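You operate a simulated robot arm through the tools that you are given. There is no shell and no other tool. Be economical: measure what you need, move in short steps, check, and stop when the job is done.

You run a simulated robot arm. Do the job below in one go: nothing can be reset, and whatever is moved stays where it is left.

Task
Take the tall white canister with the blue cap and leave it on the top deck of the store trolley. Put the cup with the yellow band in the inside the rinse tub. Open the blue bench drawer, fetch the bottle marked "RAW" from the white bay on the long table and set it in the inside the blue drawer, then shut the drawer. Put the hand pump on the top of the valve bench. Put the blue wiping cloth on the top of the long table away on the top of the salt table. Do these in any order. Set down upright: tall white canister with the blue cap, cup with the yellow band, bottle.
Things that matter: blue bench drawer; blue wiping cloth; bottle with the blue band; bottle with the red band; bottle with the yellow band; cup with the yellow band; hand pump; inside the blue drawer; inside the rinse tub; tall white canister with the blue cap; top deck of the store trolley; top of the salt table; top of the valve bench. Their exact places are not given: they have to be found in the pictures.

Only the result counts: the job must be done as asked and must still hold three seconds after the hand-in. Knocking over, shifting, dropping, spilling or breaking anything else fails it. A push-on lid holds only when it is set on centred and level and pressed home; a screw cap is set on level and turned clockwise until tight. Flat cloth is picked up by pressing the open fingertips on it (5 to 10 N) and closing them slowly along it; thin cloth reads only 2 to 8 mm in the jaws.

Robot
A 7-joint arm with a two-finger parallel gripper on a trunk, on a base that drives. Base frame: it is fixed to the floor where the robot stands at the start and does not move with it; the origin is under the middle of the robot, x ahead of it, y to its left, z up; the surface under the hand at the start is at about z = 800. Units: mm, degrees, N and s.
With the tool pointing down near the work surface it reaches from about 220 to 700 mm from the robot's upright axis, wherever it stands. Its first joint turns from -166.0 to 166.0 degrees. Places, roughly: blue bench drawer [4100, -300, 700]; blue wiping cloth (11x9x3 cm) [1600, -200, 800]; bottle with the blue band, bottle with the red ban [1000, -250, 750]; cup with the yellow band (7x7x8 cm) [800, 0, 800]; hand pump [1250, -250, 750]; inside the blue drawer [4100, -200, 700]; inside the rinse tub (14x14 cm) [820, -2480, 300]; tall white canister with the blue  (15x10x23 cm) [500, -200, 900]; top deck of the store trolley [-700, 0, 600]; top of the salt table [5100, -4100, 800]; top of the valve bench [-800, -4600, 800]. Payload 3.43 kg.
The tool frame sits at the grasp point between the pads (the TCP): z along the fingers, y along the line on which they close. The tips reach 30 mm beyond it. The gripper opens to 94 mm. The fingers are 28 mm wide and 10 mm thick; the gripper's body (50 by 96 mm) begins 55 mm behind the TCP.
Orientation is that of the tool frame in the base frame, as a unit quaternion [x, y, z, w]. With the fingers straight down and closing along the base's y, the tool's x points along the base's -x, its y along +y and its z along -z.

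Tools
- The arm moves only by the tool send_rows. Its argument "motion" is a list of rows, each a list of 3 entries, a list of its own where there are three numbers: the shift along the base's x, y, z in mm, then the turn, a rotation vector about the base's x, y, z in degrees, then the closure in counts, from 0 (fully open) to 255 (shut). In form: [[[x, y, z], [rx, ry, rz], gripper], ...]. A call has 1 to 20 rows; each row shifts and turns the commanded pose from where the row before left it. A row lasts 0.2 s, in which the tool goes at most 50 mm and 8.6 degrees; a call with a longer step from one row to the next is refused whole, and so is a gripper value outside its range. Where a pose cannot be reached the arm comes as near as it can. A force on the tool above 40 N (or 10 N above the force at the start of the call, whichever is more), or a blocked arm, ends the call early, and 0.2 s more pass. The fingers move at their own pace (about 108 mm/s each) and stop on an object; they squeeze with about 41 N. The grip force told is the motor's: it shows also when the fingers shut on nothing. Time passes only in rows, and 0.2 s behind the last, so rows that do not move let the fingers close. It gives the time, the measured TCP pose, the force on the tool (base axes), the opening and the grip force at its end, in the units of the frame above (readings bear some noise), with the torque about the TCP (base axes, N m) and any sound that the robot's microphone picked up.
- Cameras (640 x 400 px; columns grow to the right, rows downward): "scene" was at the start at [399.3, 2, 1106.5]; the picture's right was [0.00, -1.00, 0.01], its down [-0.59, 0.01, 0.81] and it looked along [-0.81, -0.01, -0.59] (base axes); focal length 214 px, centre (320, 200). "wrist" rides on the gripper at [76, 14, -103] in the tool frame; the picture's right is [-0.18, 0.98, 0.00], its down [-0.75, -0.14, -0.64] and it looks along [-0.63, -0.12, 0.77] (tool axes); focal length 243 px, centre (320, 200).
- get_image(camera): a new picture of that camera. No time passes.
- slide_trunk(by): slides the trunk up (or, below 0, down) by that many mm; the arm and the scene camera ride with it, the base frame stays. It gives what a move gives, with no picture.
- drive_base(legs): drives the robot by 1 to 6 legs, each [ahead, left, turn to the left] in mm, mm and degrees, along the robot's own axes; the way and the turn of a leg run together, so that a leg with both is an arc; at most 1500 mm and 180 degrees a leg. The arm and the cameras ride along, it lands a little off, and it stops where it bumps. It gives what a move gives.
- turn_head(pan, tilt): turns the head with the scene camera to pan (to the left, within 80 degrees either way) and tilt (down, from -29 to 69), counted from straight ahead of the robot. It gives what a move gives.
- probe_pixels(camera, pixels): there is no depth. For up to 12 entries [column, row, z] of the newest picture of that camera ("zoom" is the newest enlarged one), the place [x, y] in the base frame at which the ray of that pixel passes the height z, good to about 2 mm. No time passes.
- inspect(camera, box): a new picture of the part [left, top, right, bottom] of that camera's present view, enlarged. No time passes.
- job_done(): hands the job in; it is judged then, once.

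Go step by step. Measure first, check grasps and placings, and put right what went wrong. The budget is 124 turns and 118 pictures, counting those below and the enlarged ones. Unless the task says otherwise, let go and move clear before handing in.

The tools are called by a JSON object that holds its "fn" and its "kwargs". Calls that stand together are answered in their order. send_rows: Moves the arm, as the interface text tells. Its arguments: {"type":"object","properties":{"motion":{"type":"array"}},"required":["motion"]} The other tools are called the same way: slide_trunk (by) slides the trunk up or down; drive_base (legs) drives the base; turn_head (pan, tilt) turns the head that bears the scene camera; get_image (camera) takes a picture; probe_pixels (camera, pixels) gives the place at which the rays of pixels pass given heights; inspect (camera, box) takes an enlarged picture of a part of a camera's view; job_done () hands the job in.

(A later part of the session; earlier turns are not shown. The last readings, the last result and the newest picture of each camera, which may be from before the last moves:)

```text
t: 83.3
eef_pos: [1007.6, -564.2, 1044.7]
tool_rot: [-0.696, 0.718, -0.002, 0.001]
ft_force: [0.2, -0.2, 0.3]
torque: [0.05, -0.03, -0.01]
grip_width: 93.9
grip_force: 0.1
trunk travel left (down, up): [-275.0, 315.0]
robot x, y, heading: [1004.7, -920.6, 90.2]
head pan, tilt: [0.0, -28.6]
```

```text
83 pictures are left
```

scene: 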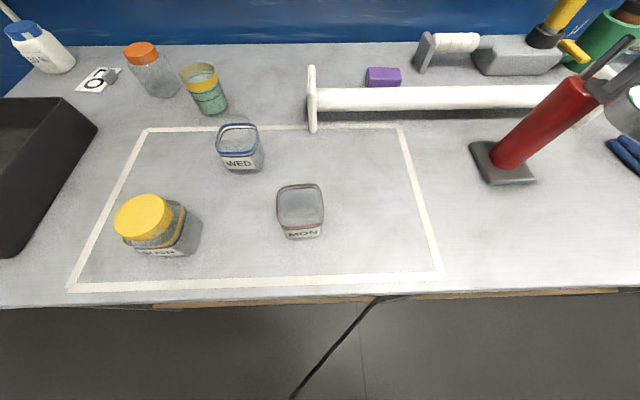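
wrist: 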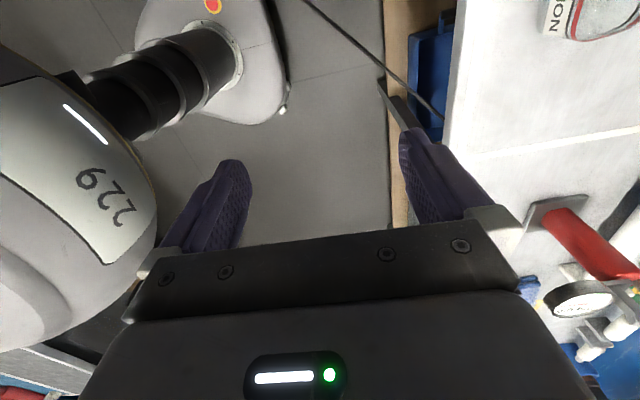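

Labels read "WED" (blue), "MON" (red) and something on the capped yellow one. Zoom in.

{"fn": "inspect", "kwargs": {"camera": "scene", "box": [90, 180, 250, 280]}}

{"fn": "inspect", "kwargs": {"camera": "scene", "box": [190, 100, 350, 260]}}

```text
4.00 times, centred on (170, 230) of scene
```

zoom: 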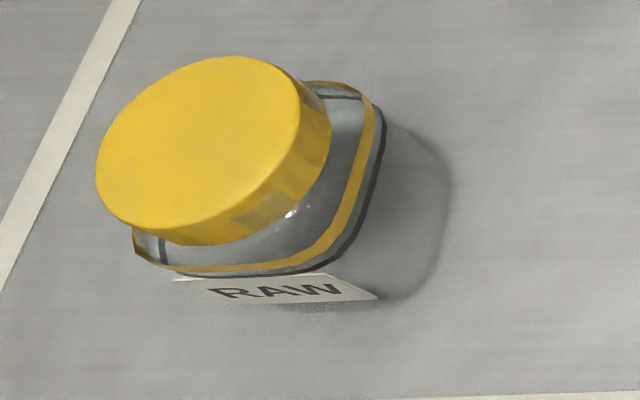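

```text
2.50 times, centred on (270, 180) of scene
```

zoom: 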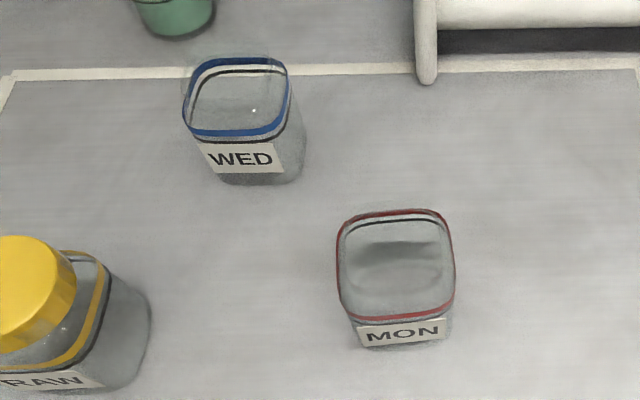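

RAW is the capped yellow-band bottle. Now measure the cup: rim near (199,75), base near (212,110).

{"fn": "inspect", "kwargs": {"camera": "scene", "box": [120, 30, 280, 130]}}

{"fn": "probe_pixels", "kwargs": {"camera": "scene", "pixels": [[196, 113, 800], [228, 108, 800], [180, 74, 880], [219, 70, 880], [199, 64, 880], [202, 82, 880], [250, 170, 800], [302, 237, 800], [165, 257, 800], [148, 127, 800], [72, 290, 800], [440, 275, 800]]}}

```text
4.00 times, centred on (200, 80) of scene
```

zoom: 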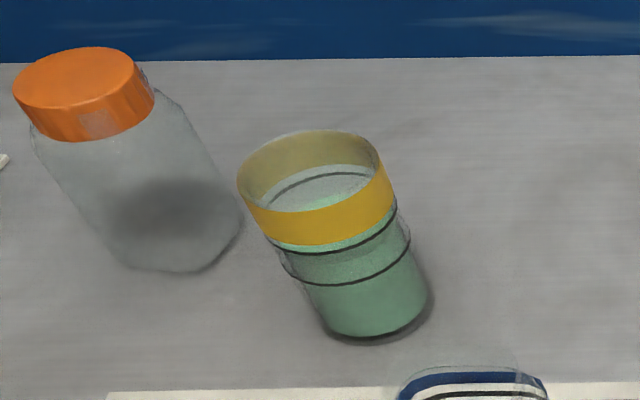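

```text
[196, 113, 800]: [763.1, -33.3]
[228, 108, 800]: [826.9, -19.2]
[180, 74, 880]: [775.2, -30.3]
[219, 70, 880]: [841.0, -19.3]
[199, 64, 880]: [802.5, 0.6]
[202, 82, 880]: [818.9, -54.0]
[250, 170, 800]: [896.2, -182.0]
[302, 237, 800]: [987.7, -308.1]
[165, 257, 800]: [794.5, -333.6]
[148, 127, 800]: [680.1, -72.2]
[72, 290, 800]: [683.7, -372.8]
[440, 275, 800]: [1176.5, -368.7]
```

Cup rim is about 66 mm wide around (805, −25). I'll drive closer to the table edge and turn the hand to close along y.

{"fn": "drive_base", "kwargs": {"legs": [[0, 190, 0], [235, 0, 0]]}}

{"fn": "send_rows", "kwargs": {"motion": [[[0, 30, 0], [0, 0, -8.2], 0], [[0, 40, 0], [0, 0, -8.2], 0], [[0, 40, 0], [0, 0, -8.2], 0], [[0, 40, 0], [0, 0, -8.2], 0], [[0, 40, 0], [0, 0, -8.2], 0], [[0, 30, 0], [0, 0, -8.2], 0], [[0, 20, 0], [0, 0, -8.2], 0], [[0, 20, 0], [0, 0, -8.2], 0], [[0, 0, 0], [0, 0, -8.2], 0], [[0, 0, 0], [0, 0, -8.2], 0], [[0, 0, 0], [0, 0, -8.5], 0], [[0, 0, 0], [0, 0, 0], 0]]}}

{"fn": "turn_head", "kwargs": {"pan": 0, "tilt": 0}}

{"fn": "get_image", "kwargs": {"camera": "scene"}}

{"fn": "get_image", "kwargs": {"camera": "wrist"}}

```text
t: 86.2
eef_pos: [814.2, -331.6, 1044.5]
tool_rot: [-0.695, 0.719, -0.002, 0.0]
ft_force: [-1.0, 0.5, -0.9]
torque: [-0.02, 0.02, 0.01]
grip_width: 94.1
grip_force: 0.2
trunk travel left (down, up): [-275.0, 315.0]
robot x, y, heading: [808.8, -691.2, 90.1]
head pan, tilt: [0.0, -28.6]
```

```text
t: 88.8
eef_pos: [814.1, -71.7, 1044.9]
tool_rot: [0.023, 1.0, -0.002, 0.0]
ft_force: [0.5, 0.2, -1.2]
torque: [0.01, 0.02, 0.0]
grip_width: 94.2
grip_force: 0.0
trunk travel left (down, up): [-275.0, 315.0]
robot x, y, heading: [812.8, -692.9, 90.1]
head pan, tilt: [0.0, -28.6]
```

```text
t: 89.7
eef_pos: [813.1, -70.8, 1043.8]
tool_rot: [0.021, 1.0, -0.002, 0.0]
ft_force: [0.1, -0.2, 0.4]
torque: [0.01, -0.04, -0.04]
grip_width: 94.0
grip_force: 0.1
trunk travel left (down, up): [-275.0, 315.0]
robot x, y, heading: [816.1, -686.5, 90.0]
head pan, tilt: [0.0, 0.0]
```

```text
79 pictures are left
```

scene: 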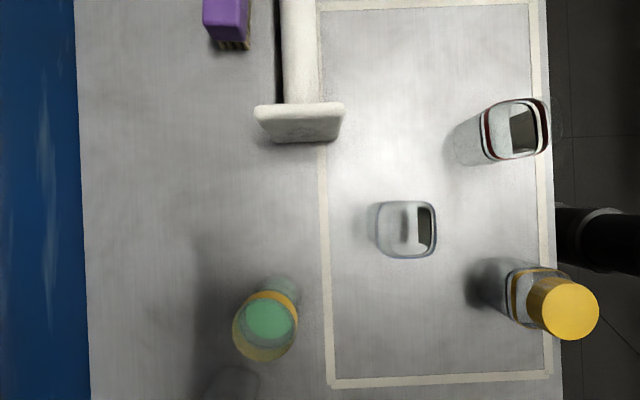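

```text
78 pictures are left
```

wrist: 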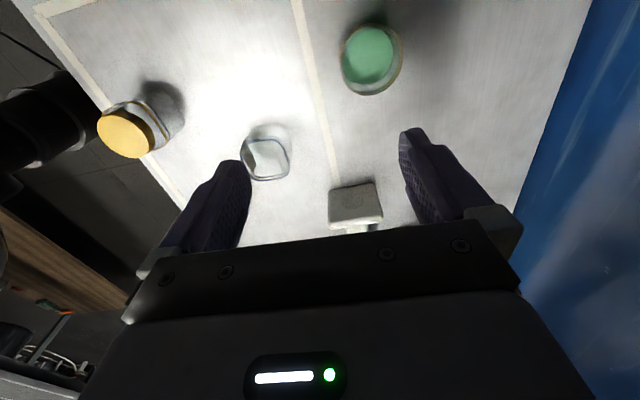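

Now straight-down and wrist views of the cup; probe rim edges in both for triangulation.

{"fn": "probe_pixels", "kwargs": {"camera": "scene", "pixels": [[233, 340, 880], [298, 318, 880], [265, 362, 880], [266, 291, 880], [284, 280, 800], [300, 298, 800], [331, 385, 800], [548, 371, 800], [508, 300, 850], [405, 230, 850]]}}

{"fn": "probe_pixels", "kwargs": {"camera": "wrist", "pixels": [[341, 55, 880], [402, 55, 880], [370, 95, 880], [372, 25, 880], [372, 20, 800], [50, 3, 800]]}}

```text
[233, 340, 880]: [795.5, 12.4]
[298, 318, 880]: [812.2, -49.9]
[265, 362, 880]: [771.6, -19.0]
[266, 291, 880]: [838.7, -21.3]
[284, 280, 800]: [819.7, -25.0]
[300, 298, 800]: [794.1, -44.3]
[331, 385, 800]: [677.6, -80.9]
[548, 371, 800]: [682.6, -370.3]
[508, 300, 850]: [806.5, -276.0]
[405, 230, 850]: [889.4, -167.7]
```

```text
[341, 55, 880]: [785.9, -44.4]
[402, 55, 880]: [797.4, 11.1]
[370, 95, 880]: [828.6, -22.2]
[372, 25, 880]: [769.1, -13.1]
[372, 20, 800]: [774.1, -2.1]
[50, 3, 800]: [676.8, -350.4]
```

Cup centre is (801, −18) with rim z≈880. Move over, lower to z 850 and close.

{"fn": "send_rows", "kwargs": {"motion": [[[-6, 27, 0], [0, 0, 0], 0], [[-6, 26, 0], [0, 0, 0], 0], [[0, 0, -45], [0, 0, 0], 0], [[0, 0, -45], [0, 0, 0], 0], [[0, 0, -40], [0, 0, 0], 0], [[0, 0, -30], [0, 0, 0], 0], [[0, 0, -20], [0, 0, 0], 0], [[0, 0, -14], [0, 0, 0], 0], [[0, 0, 0], [0, 0, 0], 0], [[0, 0, 0], [0, 0, 0], 30], [[0, 0, 0], [0, 0, 0], 60], [[0, 0, 0], [0, 0, 0], 100], [[0, 0, 0], [0, 0, 0], 150], [[0, 0, 0], [0, 0, 0], 150]]}}

{"fn": "get_image", "kwargs": {"camera": "wrist"}}

```text
t: 92.7
eef_pos: [802.4, -19.0, 850.4]
tool_rot: [0.021, 1.0, -0.002, 0.0]
ft_force: [0.0, 1.2, 0.4]
torque: [0.15, -0.01, 0.04]
grip_width: 61.3
grip_force: 40.9
trunk travel left (down, up): [-275.0, 315.0]
robot x, y, heading: [809.5, -691.3, 90.0]
head pan, tilt: [0.0, 0.0]
```

```text
77 pictures are left
```

wrist: 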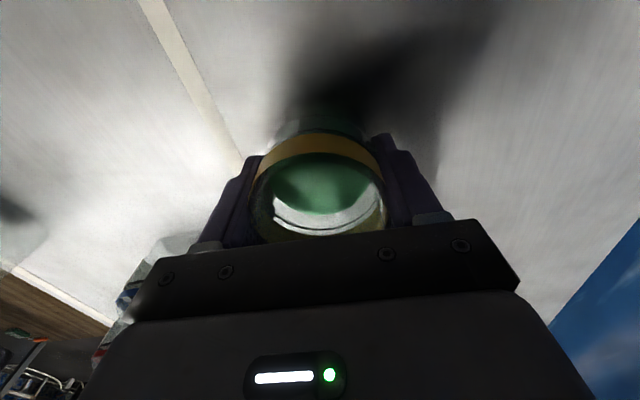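

Cup held (61 mm). Lift gently straight up, then draw back.

{"fn": "send_rows", "kwargs": {"motion": [[[0, 0, 5], [0, 0, 0], 150], [[0, 0, 10], [0, 0, 0], 150], [[0, 0, 20], [0, 0, 0], 150], [[0, 0, 30], [0, 0, 0], 150], [[0, 0, 30], [0, 0, 0], 150], [[0, 0, 30], [0, 0, 0], 150], [[0, 0, 30], [0, 0, 0], 150], [[0, 0, 30], [0, 0, 0], 150], [[0, 0, 15], [0, 0, 0], 150], [[0, -20, 5], [0, 0, 0], 150], [[0, -30, 0], [0, 0, 0], 150], [[0, -30, 0], [0, 0, 0], 150], [[0, -35, 0], [0, 0, 0], 150], [[0, -35, 0], [0, 0, 0], 150], [[0, -35, 0], [0, 0, 0], 150], [[0, -35, 0], [0, 0, 0], 150], [[0, -35, 0], [0, 0, 0], 150], [[0, -30, 0], [0, 0, 0], 150], [[0, -20, 0], [0, 0, 0], 150], [[0, 0, 0], [0, 0, 0], 150]]}}

{"fn": "get_image", "kwargs": {"camera": "wrist"}}

```text
t: 96.9
eef_pos: [803.4, -322.6, 1056.3]
tool_rot: [0.021, 1.0, -0.002, 0.0]
ft_force: [-0.3, 0.2, -3.0]
torque: [0.02, 0.0, -0.03]
grip_width: 61.2
grip_force: 41.2
trunk travel left (down, up): [-275.0, 315.0]
robot x, y, heading: [805.9, -687.7, 90.3]
head pan, tilt: [0.0, 0.0]
```

```text
76 pictures are left
```

wrist: 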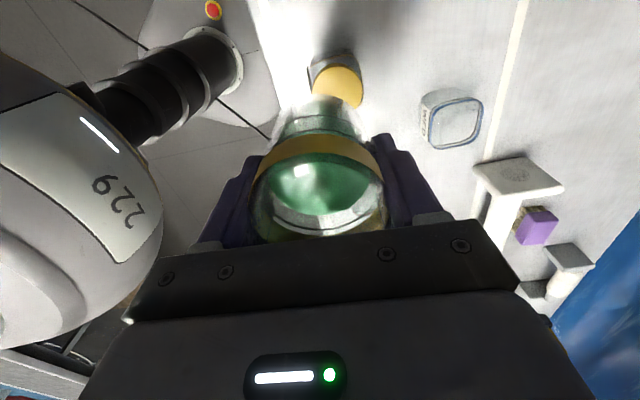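

Cup is level with its liquid. Back away from the table and turn round toward the rinse tub.

{"fn": "drive_base", "kwargs": {"legs": [[-600, 0, 0], [0, 0, 90], [0, 0, 90]]}}

{"fn": "turn_head", "kwargs": {"pan": 80, "tilt": -15}}

{"fn": "get_image", "kwargs": {"camera": "scene"}}

{"fn": "get_image", "kwargs": {"camera": "wrist"}}

```text
t: 108.0
eef_pos: [814.2, -1651.3, 1056.1]
tool_rot: [1.0, -0.026, 0.0, -0.001]
ft_force: [-0.8, 0.1, -1.6]
torque: [-0.02, 0.02, -0.04]
grip_width: 61.2
grip_force: 41.3
trunk travel left (down, up): [-275.0, 315.0]
robot x, y, heading: [812.8, -1285.2, -90.3]
head pan, tilt: [0.0, 0.0]
```

```text
t: 109.5
eef_pos: [812.4, -1650.3, 1055.8]
tool_rot: [1.0, -0.025, 0.0, -0.002]
ft_force: [0.1, -0.2, -2.4]
torque: [0.04, 0.03, 0.02]
grip_width: 61.0
grip_force: 40.5
trunk travel left (down, up): [-275.0, 315.0]
robot x, y, heading: [809.2, -1282.0, -90.6]
head pan, tilt: [80.0, -15.0]
```

```text
75 pictures are left
```

scene: 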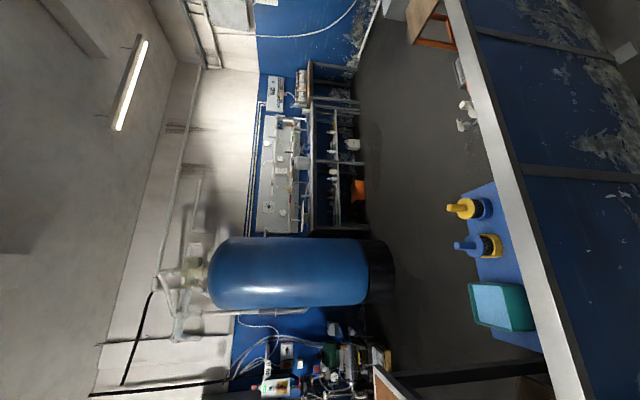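

```text
74 pictures are left
```

wrist: 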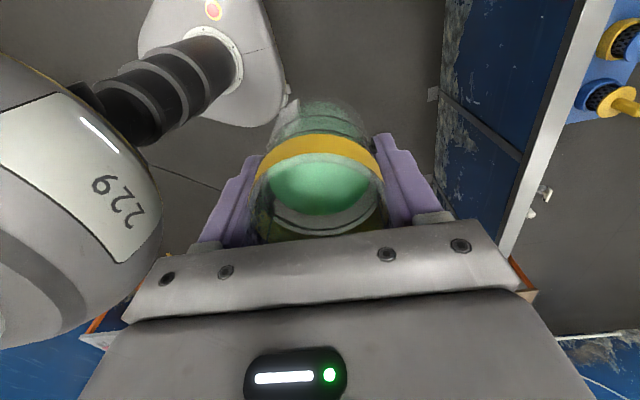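

A green tub with blue inside shows at (500,305) beyond a blue-fronted partition whose top edge runs diagonally. I'll probe it and look with more down-tilt.

{"fn": "turn_head", "kwargs": {"pan": 65, "tilt": 0}}

{"fn": "get_image", "kwargs": {"camera": "scene"}}

{"fn": "probe_pixels", "kwargs": {"camera": "scene", "pixels": [[320, 200, 300], [200, 200, 300], [400, 200, 300], [320, 300, 300], [320, 100, 300], [200, 300, 300]]}}

```text
t: 110.2
eef_pos: [813.8, -1650.9, 1055.7]
tool_rot: [1.0, -0.025, -0.001, -0.002]
ft_force: [0.0, 0.7, -1.6]
torque: [-0.04, 0.02, -0.02]
grip_width: 61.0
grip_force: 40.6
trunk travel left (down, up): [-275.0, 315.0]
robot x, y, heading: [811.2, -1282.7, -90.4]
head pan, tilt: [65.0, 0.0]
```

```text
73 pictures are left
```

scene: 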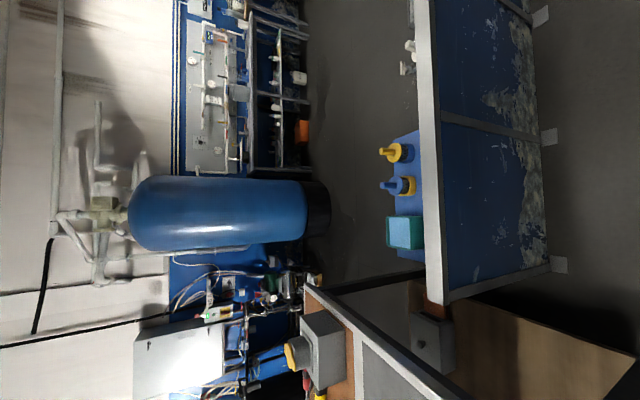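

```text
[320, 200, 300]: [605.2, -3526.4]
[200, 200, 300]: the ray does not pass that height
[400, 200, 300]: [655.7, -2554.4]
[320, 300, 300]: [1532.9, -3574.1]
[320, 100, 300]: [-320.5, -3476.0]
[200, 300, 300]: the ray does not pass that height
```

The partition stands between me and the tub. I'll probe its foot, top and ends.

{"fn": "probe_pixels", "kwargs": {"camera": "scene", "pixels": [[552, 262, 0], [545, 135, 0], [535, 15, 0], [440, 300, 700], [440, 300, 800], [440, 300, 600], [428, 120, 700], [420, 232, 300], [388, 218, 300], [388, 246, 300], [424, 248, 300], [395, 136, 300]]}}

{"fn": "inspect", "kwargs": {"camera": "scene", "box": [360, 120, 480, 310]}}

```text
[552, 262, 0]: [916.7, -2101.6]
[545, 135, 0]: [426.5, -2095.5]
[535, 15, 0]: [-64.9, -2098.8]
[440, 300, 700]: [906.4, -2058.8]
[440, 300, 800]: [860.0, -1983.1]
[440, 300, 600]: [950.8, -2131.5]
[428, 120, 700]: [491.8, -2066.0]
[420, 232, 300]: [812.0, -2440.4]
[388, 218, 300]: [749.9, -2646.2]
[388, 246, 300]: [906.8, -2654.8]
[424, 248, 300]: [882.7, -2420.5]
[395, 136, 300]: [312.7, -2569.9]
```

```text
2.11 times, centred on (420, 215) of scene
```

zoom: 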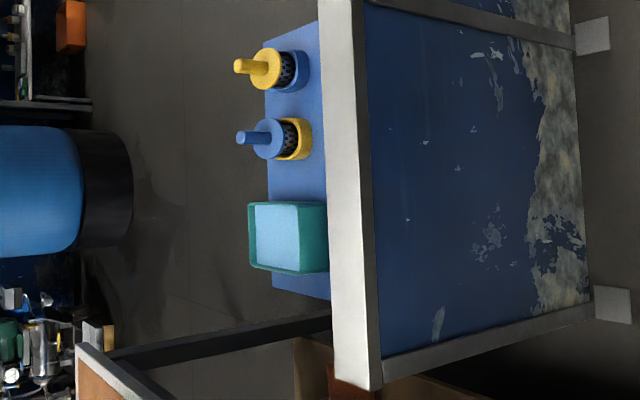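

Panel stands at y≈−2100 with top ~650, so I'd better approach the tub from the south. I'll drive along toward the panel's −x end and look for the passage.

{"fn": "drive_base", "kwargs": {"legs": [[0, -1100, 0]]}}

{"fn": "turn_head", "kwargs": {"pan": 35, "tilt": -29}}

{"fn": "get_image", "kwargs": {"camera": "scene"}}

{"fn": "probe_pixels", "kwargs": {"camera": "scene", "pixels": [[320, 200, 0], [200, 200, 0], [450, 200, 0], [320, 300, 0], [320, 100, 0], [200, 300, 0], [450, 300, 0], [450, 100, 0]]}}

```text
t: 115.9
eef_pos: [-285.7, -1642.3, 1056.1]
tool_rot: [1.0, -0.028, 0.001, -0.002]
ft_force: [0.2, -0.3, -1.9]
torque: [0.02, 0.03, 0.0]
grip_width: 61.2
grip_force: 40.8
trunk travel left (down, up): [-275.0, 315.0]
robot x, y, heading: [-288.4, -1275.8, -90.8]
head pan, tilt: [65.0, 0.0]
```

```text
t: 116.8
eef_pos: [-285.1, -1641.9, 1056.7]
tool_rot: [1.0, -0.028, 0.0, -0.002]
ft_force: [-0.6, 0.4, -2.1]
torque: [0.02, 0.02, 0.02]
grip_width: 61.1
grip_force: 41.4
trunk travel left (down, up): [-275.0, 315.0]
robot x, y, heading: [-288.0, -1272.8, -90.4]
head pan, tilt: [35.0, -28.6]
```

```text
71 pictures are left
```

scene: 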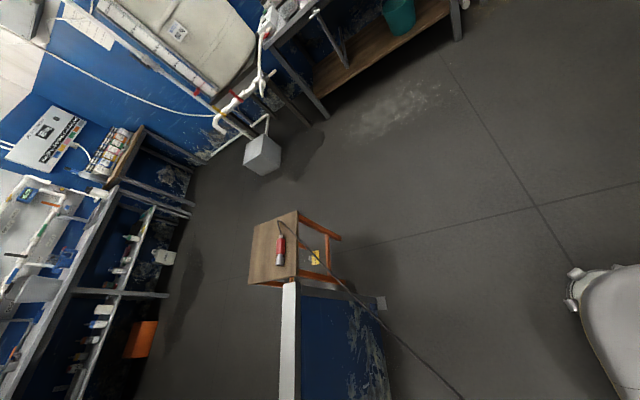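

```text
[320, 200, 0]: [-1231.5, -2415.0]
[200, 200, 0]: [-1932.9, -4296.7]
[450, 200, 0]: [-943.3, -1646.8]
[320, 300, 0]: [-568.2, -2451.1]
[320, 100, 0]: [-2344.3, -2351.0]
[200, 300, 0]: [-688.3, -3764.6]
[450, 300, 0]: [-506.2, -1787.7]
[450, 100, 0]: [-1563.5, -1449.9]
```

A stool with a red tool stands at the panel's −x end (275,250), with open floor to its left. I'll probe the stool, box and rack extents.

{"fn": "probe_pixels", "kwargs": {"camera": "scene", "pixels": [[250, 230, 450], [250, 285, 450], [300, 212, 450], [298, 280, 450], [340, 238, 0], [333, 270, 0], [265, 176, 0], [282, 168, 0], [325, 118, 0], [190, 235, 0], [165, 295, 0], [385, 305, 0]]}}

{"fn": "turn_head", "kwargs": {"pan": 60, "tilt": 0}}

{"fn": "get_image", "kwargs": {"camera": "scene"}}

{"fn": "probe_pixels", "kwargs": {"camera": "scene", "pixels": [[320, 200, 0], [400, 200, 0], [320, 300, 0], [320, 100, 0], [400, 100, 0], [320, 390, 0]]}}

```text
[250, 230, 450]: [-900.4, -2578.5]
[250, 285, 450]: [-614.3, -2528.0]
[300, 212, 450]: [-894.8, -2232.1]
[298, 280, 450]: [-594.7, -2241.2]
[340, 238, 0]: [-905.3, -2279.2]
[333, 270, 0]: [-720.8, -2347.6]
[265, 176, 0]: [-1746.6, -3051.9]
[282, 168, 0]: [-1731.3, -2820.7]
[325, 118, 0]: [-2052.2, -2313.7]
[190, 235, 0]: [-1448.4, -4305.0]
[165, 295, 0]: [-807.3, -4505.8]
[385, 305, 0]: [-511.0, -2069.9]
```

```text
t: 117.8
eef_pos: [-285.1, -1641.9, 1056.6]
tool_rot: [1.0, -0.028, -0.001, -0.001]
ft_force: [-0.8, -0.7, -2.0]
torque: [0.01, 0.0, 0.01]
grip_width: 61.3
grip_force: 40.9
trunk travel left (down, up): [-275.0, 315.0]
robot x, y, heading: [-286.4, -1275.9, -90.8]
head pan, tilt: [60.0, 0.0]
```

```text
70 pictures are left
```

scene: 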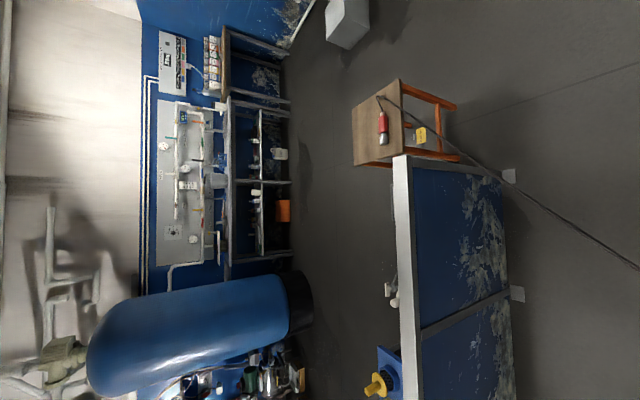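

```text
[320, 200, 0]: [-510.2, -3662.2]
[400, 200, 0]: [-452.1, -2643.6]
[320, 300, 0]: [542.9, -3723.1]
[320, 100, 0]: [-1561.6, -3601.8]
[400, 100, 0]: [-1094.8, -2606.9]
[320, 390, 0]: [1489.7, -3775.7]
```

The passage at x≈−1300 is clear (stool x −600…−905, box at −1740). Drive round to the south side of the partition.

{"fn": "drive_base", "kwargs": {"legs": [[0, -1015, 0], [1400, 0, 0], [500, 0, 0], [0, 1100, 0], [0, 1030, 0], [0, 0, 180]]}}

{"fn": "turn_head", "kwargs": {"pan": 60, "tilt": 0}}

{"fn": "get_image", "kwargs": {"camera": "scene"}}

{"fn": "get_image", "kwargs": {"camera": "wrist"}}

```text
t: 149.7
eef_pos: [818.6, -2815.9, 1055.8]
tool_rot: [0.023, 1.0, -0.002, -0.001]
ft_force: [-0.1, 0.1, -1.8]
torque: [0.02, -0.01, -0.01]
grip_width: 60.9
grip_force: 40.9
trunk travel left (down, up): [-275.0, 315.0]
robot x, y, heading: [825.5, -3183.9, 89.8]
head pan, tilt: [60.0, 0.0]
```

```text
t: 150.3
eef_pos: [818.3, -2815.3, 1056.1]
tool_rot: [0.023, 1.0, -0.002, 0.0]
ft_force: [0.9, 0.0, -1.6]
torque: [0.04, 0.0, -0.02]
grip_width: 61.1
grip_force: 40.7
trunk travel left (down, up): [-275.0, 315.0]
robot x, y, heading: [826.8, -3177.3, 90.1]
head pan, tilt: [60.0, 0.0]
```

```text
69 pictures are left
```

scene: 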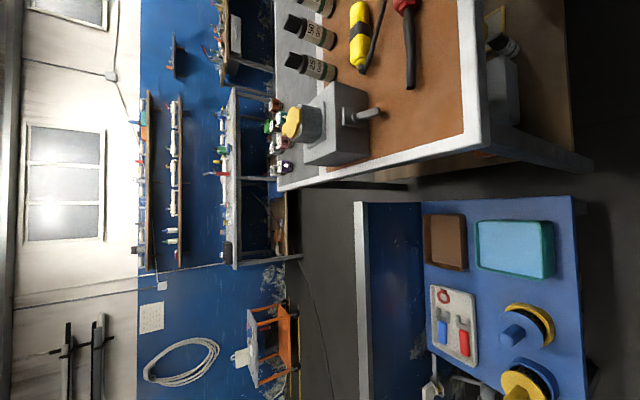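

```text
68 pictures are left
```

wrist: 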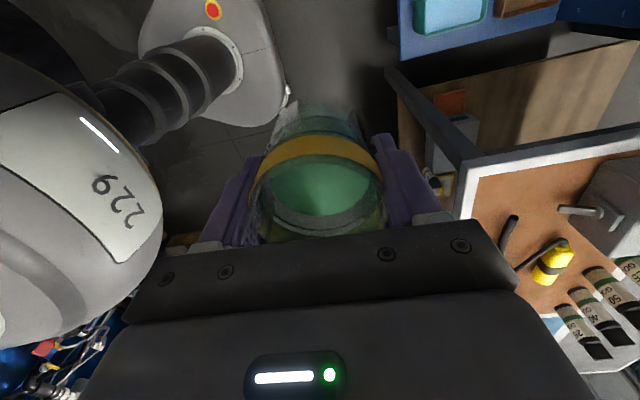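

The tub shows at (515,250) on a low blue table; a workbench stands to the +x side. Probe tub rim and bench corner.

{"fn": "inspect", "kwargs": {"camera": "scene", "box": [410, 180, 610, 305]}}

{"fn": "probe_pixels", "kwargs": {"camera": "scene", "pixels": [[476, 222, 380], [552, 218, 380], [554, 278, 380], [479, 268, 380], [552, 218, 330], [554, 278, 330], [575, 196, 300], [425, 202, 300], [470, 140, 800], [480, 0, 800], [278, 190, 800], [360, 205, 650]]}}

{"fn": "probe_pixels", "kwargs": {"camera": "wrist", "pixels": [[415, 30, 380], [487, 15, 380], [470, 165, 800], [470, 165, 700]]}}

```text
3.20 times, centred on (510, 242) of scene
```

zoom: 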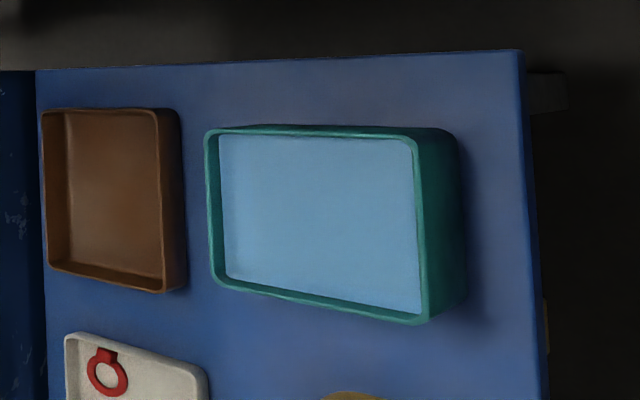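

```text
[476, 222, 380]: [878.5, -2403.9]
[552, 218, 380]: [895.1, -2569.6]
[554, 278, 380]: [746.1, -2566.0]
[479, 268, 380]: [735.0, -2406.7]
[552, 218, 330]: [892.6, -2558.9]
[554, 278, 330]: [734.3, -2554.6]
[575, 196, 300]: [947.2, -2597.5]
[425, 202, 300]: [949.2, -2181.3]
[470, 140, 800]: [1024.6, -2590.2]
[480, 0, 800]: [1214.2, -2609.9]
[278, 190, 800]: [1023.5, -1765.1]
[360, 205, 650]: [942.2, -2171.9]
```

```text
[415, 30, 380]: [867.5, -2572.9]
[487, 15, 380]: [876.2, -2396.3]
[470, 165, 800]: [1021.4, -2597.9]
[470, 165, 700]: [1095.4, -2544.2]
```

Scene and wrist agree: tub centre (812, −2486), about 160×150 mm. Drive ahead 120, lower the trunk, then move over the tub.

{"fn": "drive_base", "kwargs": {"legs": [[120, 0, 0]]}}

{"fn": "slide_trunk", "kwargs": {"by": -270}}

{"fn": "send_rows", "kwargs": {"motion": [[[0, 20, 0], [0, 0, 0], 150], [[0, 30, 0], [0, 0, 0], 150], [[0, 35, 0], [0, 0, 0], 150], [[0, 35, 0], [0, 0, 0], 150], [[0, 35, 0], [0, 0, 0], 150], [[0, 35, 0], [0, 0, 0], 150], [[-2, 15, 0], [0, 0, 0], 150], [[0, 0, -20], [0, 0, 0], 150], [[0, 0, -35], [0, 0, 0], 150], [[0, 0, -40], [0, 0, 0], 150], [[0, 0, -40], [0, 0, 0], 150], [[0, 0, -40], [0, 0, 0], 150], [[0, 0, -40], [0, 0, 0], 150], [[0, 0, -25], [0, 0, 0], 150], [[0, 0, 0], [0, 0, 0], 150]]}}

{"fn": "get_image", "kwargs": {"camera": "wrist"}}

{"fn": "turn_head", "kwargs": {"pan": 0, "tilt": 10}}

{"fn": "get_image", "kwargs": {"camera": "scene"}}

```text
t: 151.5
eef_pos: [820.3, -2694.5, 1055.1]
tool_rot: [0.024, 1.0, -0.002, 0.0]
ft_force: [-0.3, 0.1, -1.4]
torque: [-0.02, 0.0, 0.02]
grip_width: 60.9
grip_force: 40.8
trunk travel left (down, up): [-275.0, 315.0]
robot x, y, heading: [821.9, -3062.1, 89.8]
head pan, tilt: [60.0, 0.0]
```

```text
t: 154.3
eef_pos: [821.1, -2695.2, 786.6]
tool_rot: [0.024, 1.0, -0.001, 0.0]
ft_force: [0.5, 0.0, -1.5]
torque: [-0.03, 0.02, -0.02]
grip_width: 60.9
grip_force: 40.8
trunk travel left (down, up): [-5.0, 585.0]
robot x, y, heading: [826.9, -3057.7, 89.9]
head pan, tilt: [60.0, 0.0]
```

```text
t: 157.5
eef_pos: [818.1, -2490.4, 545.5]
tool_rot: [0.024, 1.0, -0.001, 0.0]
ft_force: [0.3, 0.1, -2.0]
torque: [-0.04, -0.02, 0.01]
grip_width: 60.9
grip_force: 41.2
trunk travel left (down, up): [-5.0, 585.0]
robot x, y, heading: [823.2, -3061.3, 89.8]
head pan, tilt: [60.0, 0.0]
```

```text
66 pictures are left
```

wrist: 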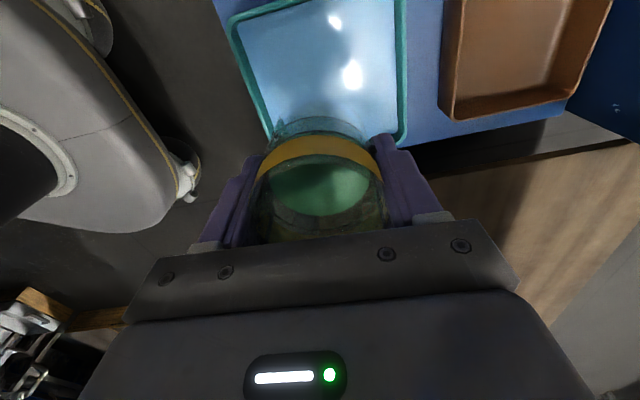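

```text
t: 158.8
eef_pos: [817.0, -2489.5, 545.9]
tool_rot: [0.023, 1.0, -0.002, 0.0]
ft_force: [0.3, 0.0, -2.2]
torque: [0.02, 0.0, 0.0]
grip_width: 60.6
grip_force: 41.5
trunk travel left (down, up): [-5.0, 585.0]
robot x, y, heading: [823.0, -3060.9, 89.6]
head pan, tilt: [0.0, 10.0]
```

```text
65 pictures are left
```

scene: 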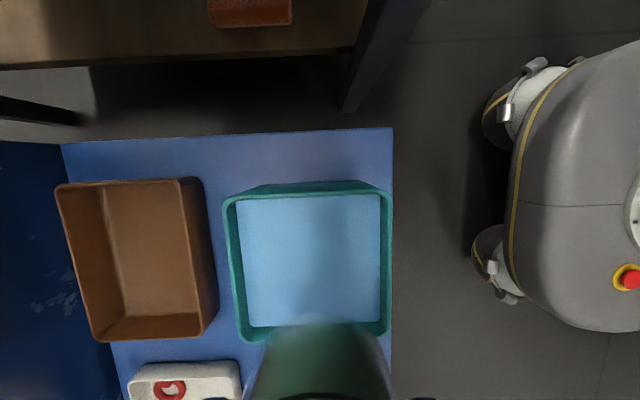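

Both views see the tub well now; refine its position at rim heights.

{"fn": "probe_pixels", "kwargs": {"camera": "scene", "pixels": [[226, 202, 380], [391, 194, 380], [388, 338, 380], [240, 340, 380], [226, 202, 350], [391, 194, 350], [388, 338, 350], [240, 340, 350], [242, 208, 310], [380, 196, 310], [380, 320, 310], [250, 327, 310]]}}

{"fn": "probe_pixels", "kwargs": {"camera": "wrist", "pixels": [[232, 22, 380], [272, 135, 380], [405, 142, 380], [232, 22, 350], [272, 135, 350], [405, 142, 350], [402, 5, 350]]}}

```text
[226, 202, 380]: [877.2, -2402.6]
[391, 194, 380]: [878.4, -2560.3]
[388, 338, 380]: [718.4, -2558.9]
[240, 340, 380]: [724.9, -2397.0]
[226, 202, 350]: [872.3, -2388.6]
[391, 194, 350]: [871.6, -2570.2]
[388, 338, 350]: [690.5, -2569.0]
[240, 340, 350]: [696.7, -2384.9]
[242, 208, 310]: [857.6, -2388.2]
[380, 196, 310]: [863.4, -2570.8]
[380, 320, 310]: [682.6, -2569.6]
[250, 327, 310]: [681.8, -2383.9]
```

```text
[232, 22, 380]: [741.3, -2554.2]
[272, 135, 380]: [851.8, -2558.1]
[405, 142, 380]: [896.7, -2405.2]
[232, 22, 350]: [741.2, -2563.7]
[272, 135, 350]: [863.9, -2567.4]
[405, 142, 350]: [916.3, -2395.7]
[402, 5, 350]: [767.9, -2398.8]
```

Tub centre ≈ (808, −2482), rim ~385. Shift slightly and go down slowly.

{"fn": "send_rows", "kwargs": {"motion": [[[-9, 8, 0], [0, 0, 0], 150], [[0, 0, -30], [0, 0, 0], 150], [[0, 0, -40], [0, 0, 0], 150], [[0, 0, -40], [0, 0, 0], 150], [[0, 0, -20], [0, 0, 0], 150], [[0, 0, -10], [0, 0, 0], 150], [[0, 0, -5], [0, 0, 0], 150], [[0, 0, -5], [0, 0, 0], 150], [[0, 0, -4], [0, 0, 0], 150], [[0, 0, -4], [0, 0, 0], 150], [[0, 0, -3], [0, 0, 0], 150], [[0, 0, -3], [0, 0, 0], 150], [[0, 0, -3], [0, 0, 0], 150], [[0, 0, 0], [0, 0, 0], 150]]}}

{"fn": "get_image", "kwargs": {"camera": "scene"}}

```text
t: 161.8
eef_pos: [809.2, -2482.1, 378.0]
tool_rot: [0.024, 1.0, -0.003, -0.001]
ft_force: [0.0, -0.6, -1.3]
torque: [-0.02, 0.02, 0.0]
grip_width: 60.9
grip_force: 41.0
trunk travel left (down, up): [-5.0, 585.0]
robot x, y, heading: [824.3, -3064.6, 90.0]
head pan, tilt: [0.0, 10.0]
```

```text
64 pictures are left
```

scene: 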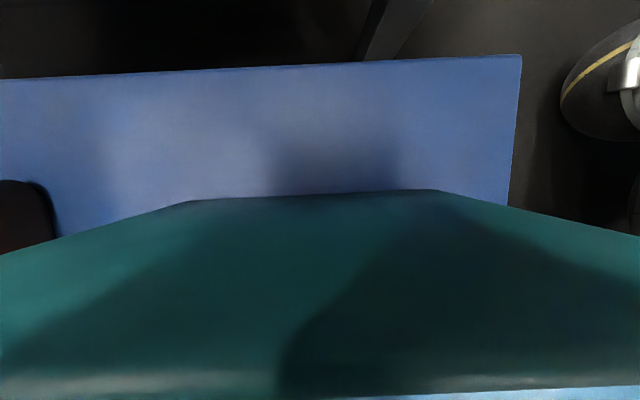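

{"fn": "send_rows", "kwargs": {"motion": [[[0, 0, -3], [0, 0, 0], 150], [[0, 0, -3], [0, 0, 0], 150], [[0, 0, -2], [0, 0, 0], 150], [[0, 0, -2], [0, 0, 0], 150], [[0, 0, -2], [0, 0, 0], 150], [[0, 0, -2], [0, 0, 0], 150], [[0, 0, 0], [0, 0, 0], 150]]}}

{"fn": "get_image", "kwargs": {"camera": "wrist"}}

```text
t: 163.4
eef_pos: [809.5, -2481.8, 365.8]
tool_rot: [0.024, 1.0, -0.003, 0.0]
ft_force: [0.1, 0.4, -1.9]
torque: [0.02, 0.0, -0.03]
grip_width: 60.9
grip_force: 41.2
trunk travel left (down, up): [-5.0, 585.0]
robot x, y, heading: [822.5, -3061.1, 89.8]
head pan, tilt: [0.0, 10.0]
```

```text
63 pictures are left
```

wrist: 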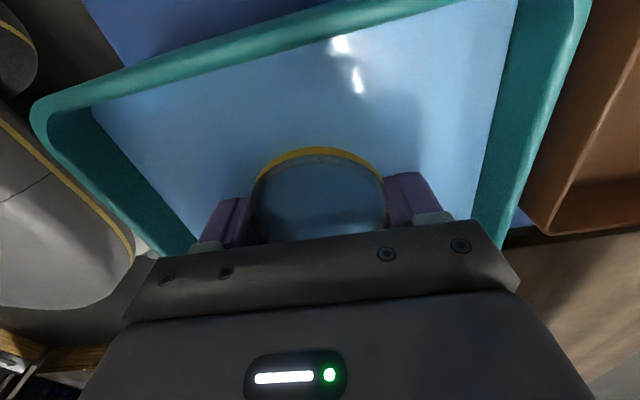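

The cup dips into the water; keep stepping down to the tub floor.

{"fn": "send_rows", "kwargs": {"motion": [[[0, 0, -2], [0, 0, 0], 150], [[0, 0, -2], [0, 0, 0], 150], [[0, 0, -2], [0, 0, 0], 150], [[0, 0, -2], [0, 0, 0], 150], [[0, 0, -2], [0, 0, 0], 150], [[0, 0, -2], [0, 0, 0], 150], [[0, 0, 0], [0, 0, 0], 150]]}}

```text
t: 165.0
eef_pos: [809.1, -2481.9, 356.3]
tool_rot: [0.023, 1.0, 0.002, -0.001]
ft_force: [-1.3, -2.7, 36.7]
torque: [-0.84, -0.16, 0.09]
grip_width: 61.1
grip_force: 41.0
trunk travel left (down, up): [-5.0, 585.0]
robot x, y, heading: [826.1, -3063.0, 90.0]
head pan, tilt: [0.0, 10.0]
```

Contact at z 356 (37 N). Ease up 2–3 mm, open slowly, then rise.

{"fn": "send_rows", "kwargs": {"motion": [[[0, 0, 2], [0, 0, 0], 150], [[0, 0, 1], [0, 0, 0], 150], [[0, 0, 0], [0, 0, 0], 70], [[0, 0, 0], [0, 0, 0], 40], [[0, 0, 0], [0, 0, 0], 20], [[0, 0, 0], [0, 0, 0], 20], [[0, 0, 10], [0, 0, 0], 20], [[0, 0, 20], [0, 0, 0], 20], [[0, 0, 30], [0, 0, 0], 20], [[0, 0, 40], [0, 0, 0], 20], [[0, 0, 40], [0, 0, 0], 20], [[0, 0, 40], [0, 0, 0], 0], [[0, 0, 0], [0, 0, 0], 0]]}}

{"fn": "get_image", "kwargs": {"camera": "wrist"}}

{"fn": "get_image", "kwargs": {"camera": "scene"}}

```text
t: 167.8
eef_pos: [808.0, -2480.6, 536.8]
tool_rot: [0.024, 1.0, -0.002, 0.0]
ft_force: [0.5, -0.2, -0.9]
torque: [0.01, -0.03, 0.01]
grip_width: 94.1
grip_force: 0.1
trunk travel left (down, up): [-5.0, 585.0]
robot x, y, heading: [822.1, -3059.8, 89.9]
head pan, tilt: [0.0, 10.0]
```

```text
62 pictures are left
```

wrist: 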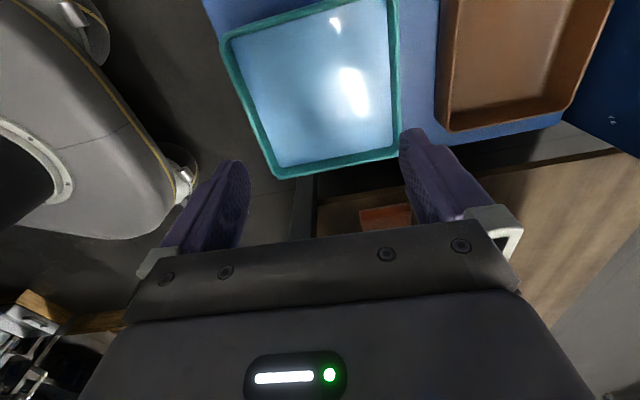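

```text
61 pictures are left
```

scene: 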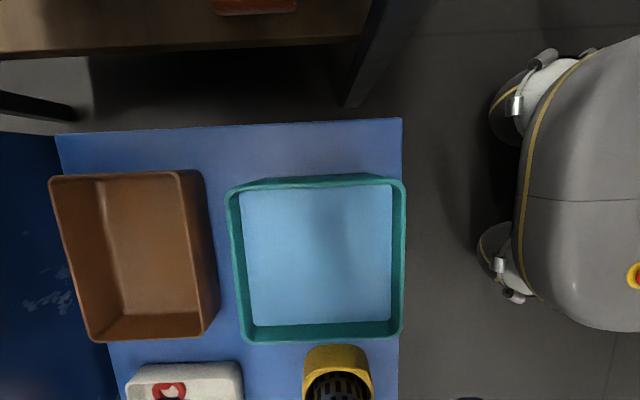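

The cup rests on the tub floor just under the water surface (rim at the water level). Retract, raise, and drive back round to the long table for the hand pump.

{"fn": "slide_trunk", "kwargs": {"by": 270}}

{"fn": "send_rows", "kwargs": {"motion": [[[0, -40, 40], [0, 0, 0], 0], [[0, -35, 30], [0, 0, 0], 0], [[0, -35, 30], [0, 0, 0], 0], [[0, -35, 30], [0, 0, 0], 0], [[0, -35, 30], [0, 0, 0], 0], [[0, -35, 30], [0, 0, 0], 0], [[0, 0, 45], [0, 0, 0], 0], [[0, 0, 20], [0, 0, 0], 0], [[0, 0, 0], [0, 0, 0], 0]]}}

{"fn": "drive_base", "kwargs": {"legs": [[-100, 0, 0], [0, 1100, 0], [0, 1030, 0], [1400, 0, 0], [600, 0, 0], [0, -1500, 0]]}}

{"fn": "drive_base", "kwargs": {"legs": [[0, -1050, 0], [350, 0, 0]]}}

{"fn": "turn_head", "kwargs": {"pan": 60, "tilt": -15}}

{"fn": "get_image", "kwargs": {"camera": "scene"}}

{"fn": "get_image", "kwargs": {"camera": "wrist"}}

```text
t: 170.5
eef_pos: [808.9, -2481.4, 806.4]
tool_rot: [0.023, 1.0, -0.002, 0.0]
ft_force: [0.1, 0.3, 0.1]
torque: [0.0, 0.04, 0.02]
grip_width: 93.8
grip_force: 0.0
trunk travel left (down, up): [-275.0, 315.0]
robot x, y, heading: [823.7, -3062.2, 89.7]
head pan, tilt: [0.0, 10.0]
```

```text
refused: row 1 steps farther than a row can; nothing moved
```

```text
t: 198.4
eef_pos: [203.9, -598.0, 805.4]
tool_rot: [0.033, 0.999, -0.001, 0.0]
ft_force: [0.1, 0.4, 1.1]
torque: [0.0, -0.02, 0.02]
grip_width: 93.9
grip_force: 0.0
trunk travel left (down, up): [-275.0, 315.0]
robot x, y, heading: [210.5, -1177.3, 88.6]
head pan, tilt: [0.0, 10.0]
```

```text
t: 205.1
eef_pos: [1285.1, -442.9, 804.8]
tool_rot: [0.045, 0.999, -0.013, -0.001]
ft_force: [0.0, -22.2, 14.5]
torque: [0.66, 0.11, 0.24]
grip_width: 81.3
grip_force: 0.0
trunk travel left (down, up): [-275.0, 315.0]
robot x, y, heading: [1278.2, -1012.8, 87.4]
head pan, tilt: [0.0, 10.0]
stopped in leg 2: the force on the tool passed its limit at 58 N (the readings are from after the stop); the commanded pose is now the measured one
```

```text
t: 206.4
eef_pos: [1286.0, -441.3, 803.6]
tool_rot: [0.045, 0.999, -0.012, 0.0]
ft_force: [0.6, -28.1, -1.0]
torque: [-0.13, 0.01, 0.24]
grip_width: 77.9
grip_force: 0.1
trunk travel left (down, up): [-275.0, 315.0]
robot x, y, heading: [1276.9, -1013.6, 87.3]
head pan, tilt: [60.0, -15.0]
```

```text
60 pictures are left
```

scene: 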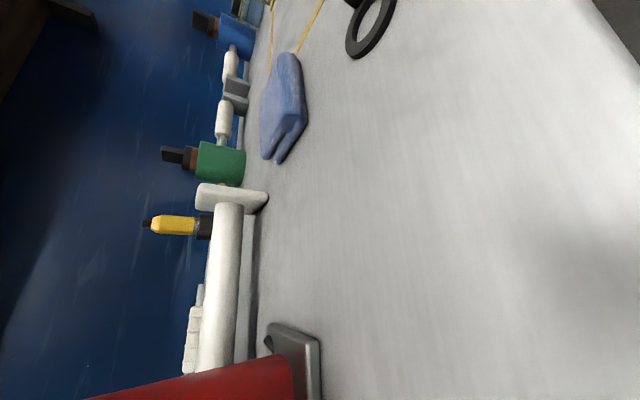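

```text
59 pictures are left
```

wrist: 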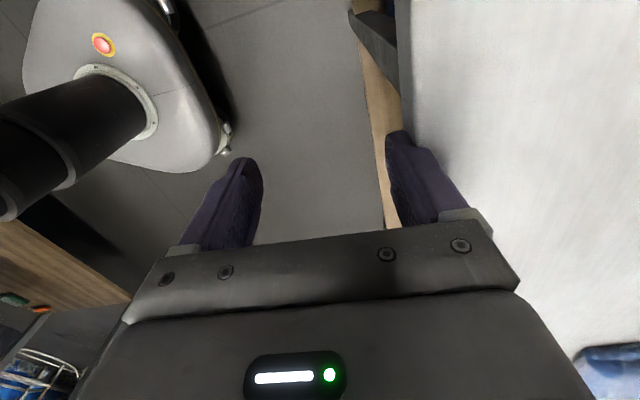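

The hand row had been refused, so the hand was low and touched the table edge. Back off, raise it, then look.

{"fn": "drive_base", "kwargs": {"legs": [[-150, 0, 2.6]]}}

{"fn": "send_rows", "kwargs": {"motion": [[[0, -20, 40], [0, 0, 0], 0], [[0, -20, 40], [0, 0, 0], 0], [[0, -25, 40], [0, 0, 0], 0], [[0, -25, 40], [0, 0, 0], 0], [[0, -25, 40], [0, 0, 0], 0], [[0, -25, 40], [0, 0, 0], 0], [[0, -25, 40], [0, 0, 0], 0], [[0, 0, 0], [0, 0, 0], 0]]}}

{"fn": "get_image", "kwargs": {"camera": "scene"}}

```text
t: 207.7
eef_pos: [1254.8, -589.6, 804.2]
tool_rot: [0.021, 1.0, -0.012, 0.0]
ft_force: [0.3, -0.6, -0.3]
torque: [-0.03, 0.0, -0.01]
grip_width: 94.1
grip_force: 0.1
trunk travel left (down, up): [-275.0, 315.0]
robot x, y, heading: [1273.8, -1163.8, 90.1]
head pan, tilt: [60.0, -15.0]
```

```text
t: 209.5
eef_pos: [1254.9, -754.8, 1083.1]
tool_rot: [0.02, 1.0, -0.013, -0.001]
ft_force: [-0.4, -0.3, -0.5]
torque: [-0.03, 0.0, 0.03]
grip_width: 93.9
grip_force: 0.0
trunk travel left (down, up): [-275.0, 315.0]
robot x, y, heading: [1273.3, -1164.3, 90.0]
head pan, tilt: [60.0, -15.0]
```

```text
58 pictures are left
```

scene: 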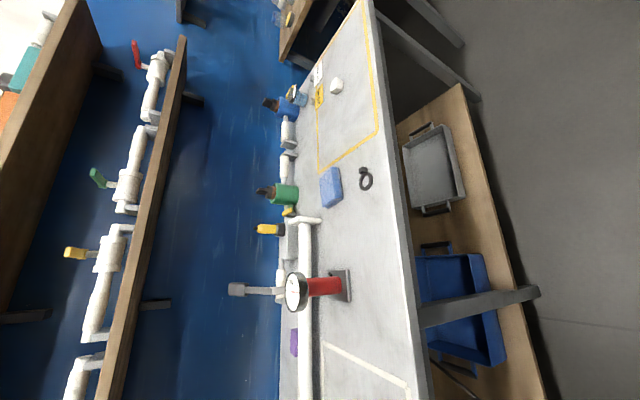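

The pump stands upright with gauge and T-handle at (290,290). Zoom and get measurements.

{"fn": "inspect", "kwargs": {"camera": "scene", "box": [215, 240, 375, 340]}}

{"fn": "probe_pixels", "kwargs": {"camera": "scene", "pixels": [[350, 302, 800], [347, 270, 800], [330, 270, 800], [310, 275, 900], [310, 298, 900], [275, 293, 1000], [240, 283, 1050], [240, 296, 1050], [283, 265, 1000], [285, 303, 1000], [409, 388, 800], [412, 300, 800]]}}

```text
4.00 times, centred on (295, 290) of scene
```

zoom: 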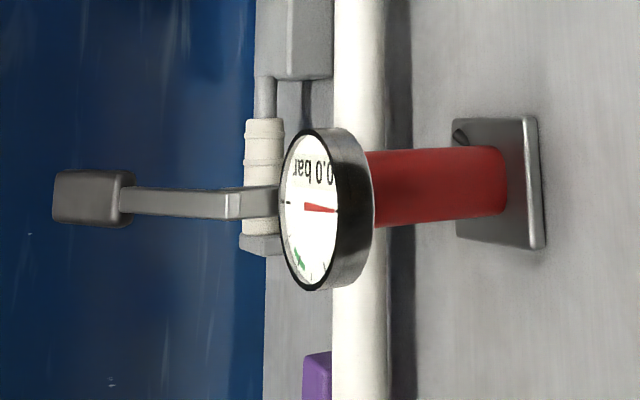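

```text
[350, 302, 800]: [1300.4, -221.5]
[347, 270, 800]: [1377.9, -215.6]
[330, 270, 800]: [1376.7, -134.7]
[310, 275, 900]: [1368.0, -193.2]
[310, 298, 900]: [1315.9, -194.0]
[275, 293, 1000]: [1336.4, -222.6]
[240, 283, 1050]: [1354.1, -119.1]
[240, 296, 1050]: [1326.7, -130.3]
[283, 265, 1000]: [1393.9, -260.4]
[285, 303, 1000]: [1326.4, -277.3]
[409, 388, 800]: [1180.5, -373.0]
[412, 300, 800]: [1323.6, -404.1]
```

The pump's base is around x 1300–1378, y −222…−120, with the knob near z 1060. I'll raise the hand and drive in for a top view.

{"fn": "send_rows", "kwargs": {"motion": [[[0, 0, 40], [0, 1.5, 0], 0], [[0, 0, 40], [0, 0, 0], 0], [[0, 0, 20], [0, 0, 0], 0], [[0, 0, 0], [0, 0, 0], 0]]}}

{"fn": "drive_base", "kwargs": {"legs": [[460, -30, 0]]}}

{"fn": "turn_head", "kwargs": {"pan": 20, "tilt": 0}}

{"fn": "get_image", "kwargs": {"camera": "scene"}}

{"fn": "get_image", "kwargs": {"camera": "wrist"}}

```text
t: 210.5
eef_pos: [1254.9, -756.2, 1183.4]
tool_rot: [0.021, 1.0, -0.012, -0.013]
ft_force: [-0.2, 0.2, 0.4]
torque: [0.02, 0.05, -0.02]
grip_width: 93.8
grip_force: 0.0
trunk travel left (down, up): [-275.0, 315.0]
robot x, y, heading: [1272.6, -1165.3, 90.1]
head pan, tilt: [60.0, -15.0]
```

```text
t: 213.3
eef_pos: [1284.6, -296.3, 1183.3]
tool_rot: [0.022, 1.0, -0.012, -0.013]
ft_force: [-0.2, -0.2, 0.0]
torque: [-0.02, 0.0, -0.01]
grip_width: 93.9
grip_force: 0.1
trunk travel left (down, up): [-275.0, 315.0]
robot x, y, heading: [1301.4, -704.1, 90.1]
head pan, tilt: [60.0, -15.0]
```

```text
t: 214.4
eef_pos: [1284.4, -296.5, 1183.2]
tool_rot: [0.022, 1.0, -0.011, -0.013]
ft_force: [0.3, 0.2, -0.4]
torque: [0.0, 0.0, 0.0]
grip_width: 94.1
grip_force: 0.1
trunk travel left (down, up): [-275.0, 315.0]
robot x, y, heading: [1302.3, -705.2, 90.0]
head pan, tilt: [20.0, 0.0]
```

```text
56 pictures are left
```

scene: 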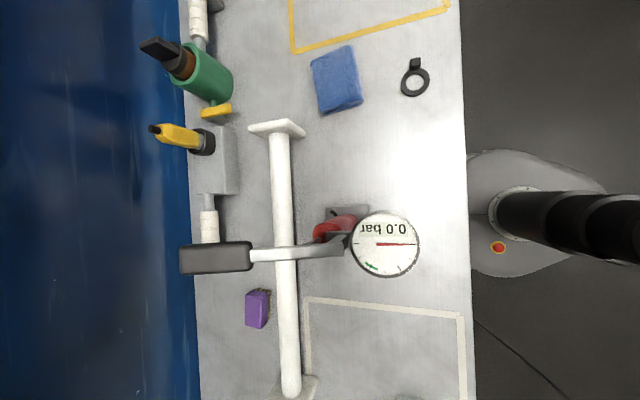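

```text
55 pictures are left
```

wrist: 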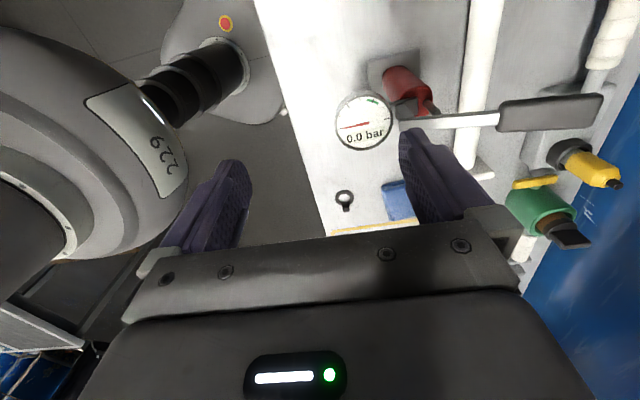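

Now it is clear: vertical red cylinder, gauge on top, lever to +y with a black grip. Triangulate gauge and lever from both cameras.

{"fn": "probe_pixels", "kwargs": {"camera": "scene", "pixels": [[386, 244, 950], [386, 244, 1000], [386, 244, 1050], [320, 244, 950], [320, 244, 1000], [250, 255, 950], [250, 255, 1000], [180, 262, 1000], [345, 228, 800], [332, 228, 850], [352, 244, 1000], [420, 244, 1000]]}}

{"fn": "probe_pixels", "kwargs": {"camera": "wrist", "pixels": [[366, 122, 950], [366, 122, 1000], [366, 122, 1050], [430, 122, 950], [430, 122, 1000], [498, 118, 950], [498, 118, 1000], [602, 105, 1000], [395, 65, 800], [400, 80, 850], [335, 122, 1000], [396, 118, 1000]]}}

{"fn": "inspect", "kwargs": {"camera": "wrist", "box": [310, 30, 630, 230]}}

```text
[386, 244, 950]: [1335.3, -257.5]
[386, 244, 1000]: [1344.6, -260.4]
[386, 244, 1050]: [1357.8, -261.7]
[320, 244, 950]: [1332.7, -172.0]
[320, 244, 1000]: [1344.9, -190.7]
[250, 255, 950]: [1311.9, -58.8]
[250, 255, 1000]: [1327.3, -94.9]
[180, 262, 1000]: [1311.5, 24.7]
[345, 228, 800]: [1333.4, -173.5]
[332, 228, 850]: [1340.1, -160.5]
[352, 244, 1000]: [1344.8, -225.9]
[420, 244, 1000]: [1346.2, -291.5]
```

```text
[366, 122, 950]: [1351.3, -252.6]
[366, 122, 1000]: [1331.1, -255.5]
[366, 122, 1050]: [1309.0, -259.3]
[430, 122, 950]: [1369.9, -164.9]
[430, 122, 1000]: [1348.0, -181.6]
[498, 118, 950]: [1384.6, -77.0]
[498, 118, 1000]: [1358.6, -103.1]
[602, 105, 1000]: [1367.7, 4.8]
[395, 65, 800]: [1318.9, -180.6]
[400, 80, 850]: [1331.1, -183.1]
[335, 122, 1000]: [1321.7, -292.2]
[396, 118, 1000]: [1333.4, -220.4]
```

```text
2.00 times, centred on (470, 130) of wrist
```

zoom: 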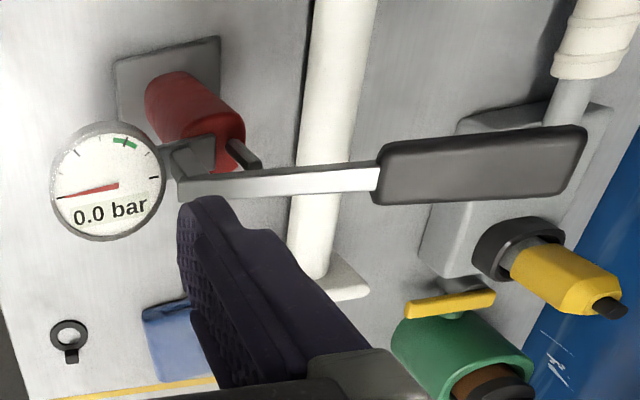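

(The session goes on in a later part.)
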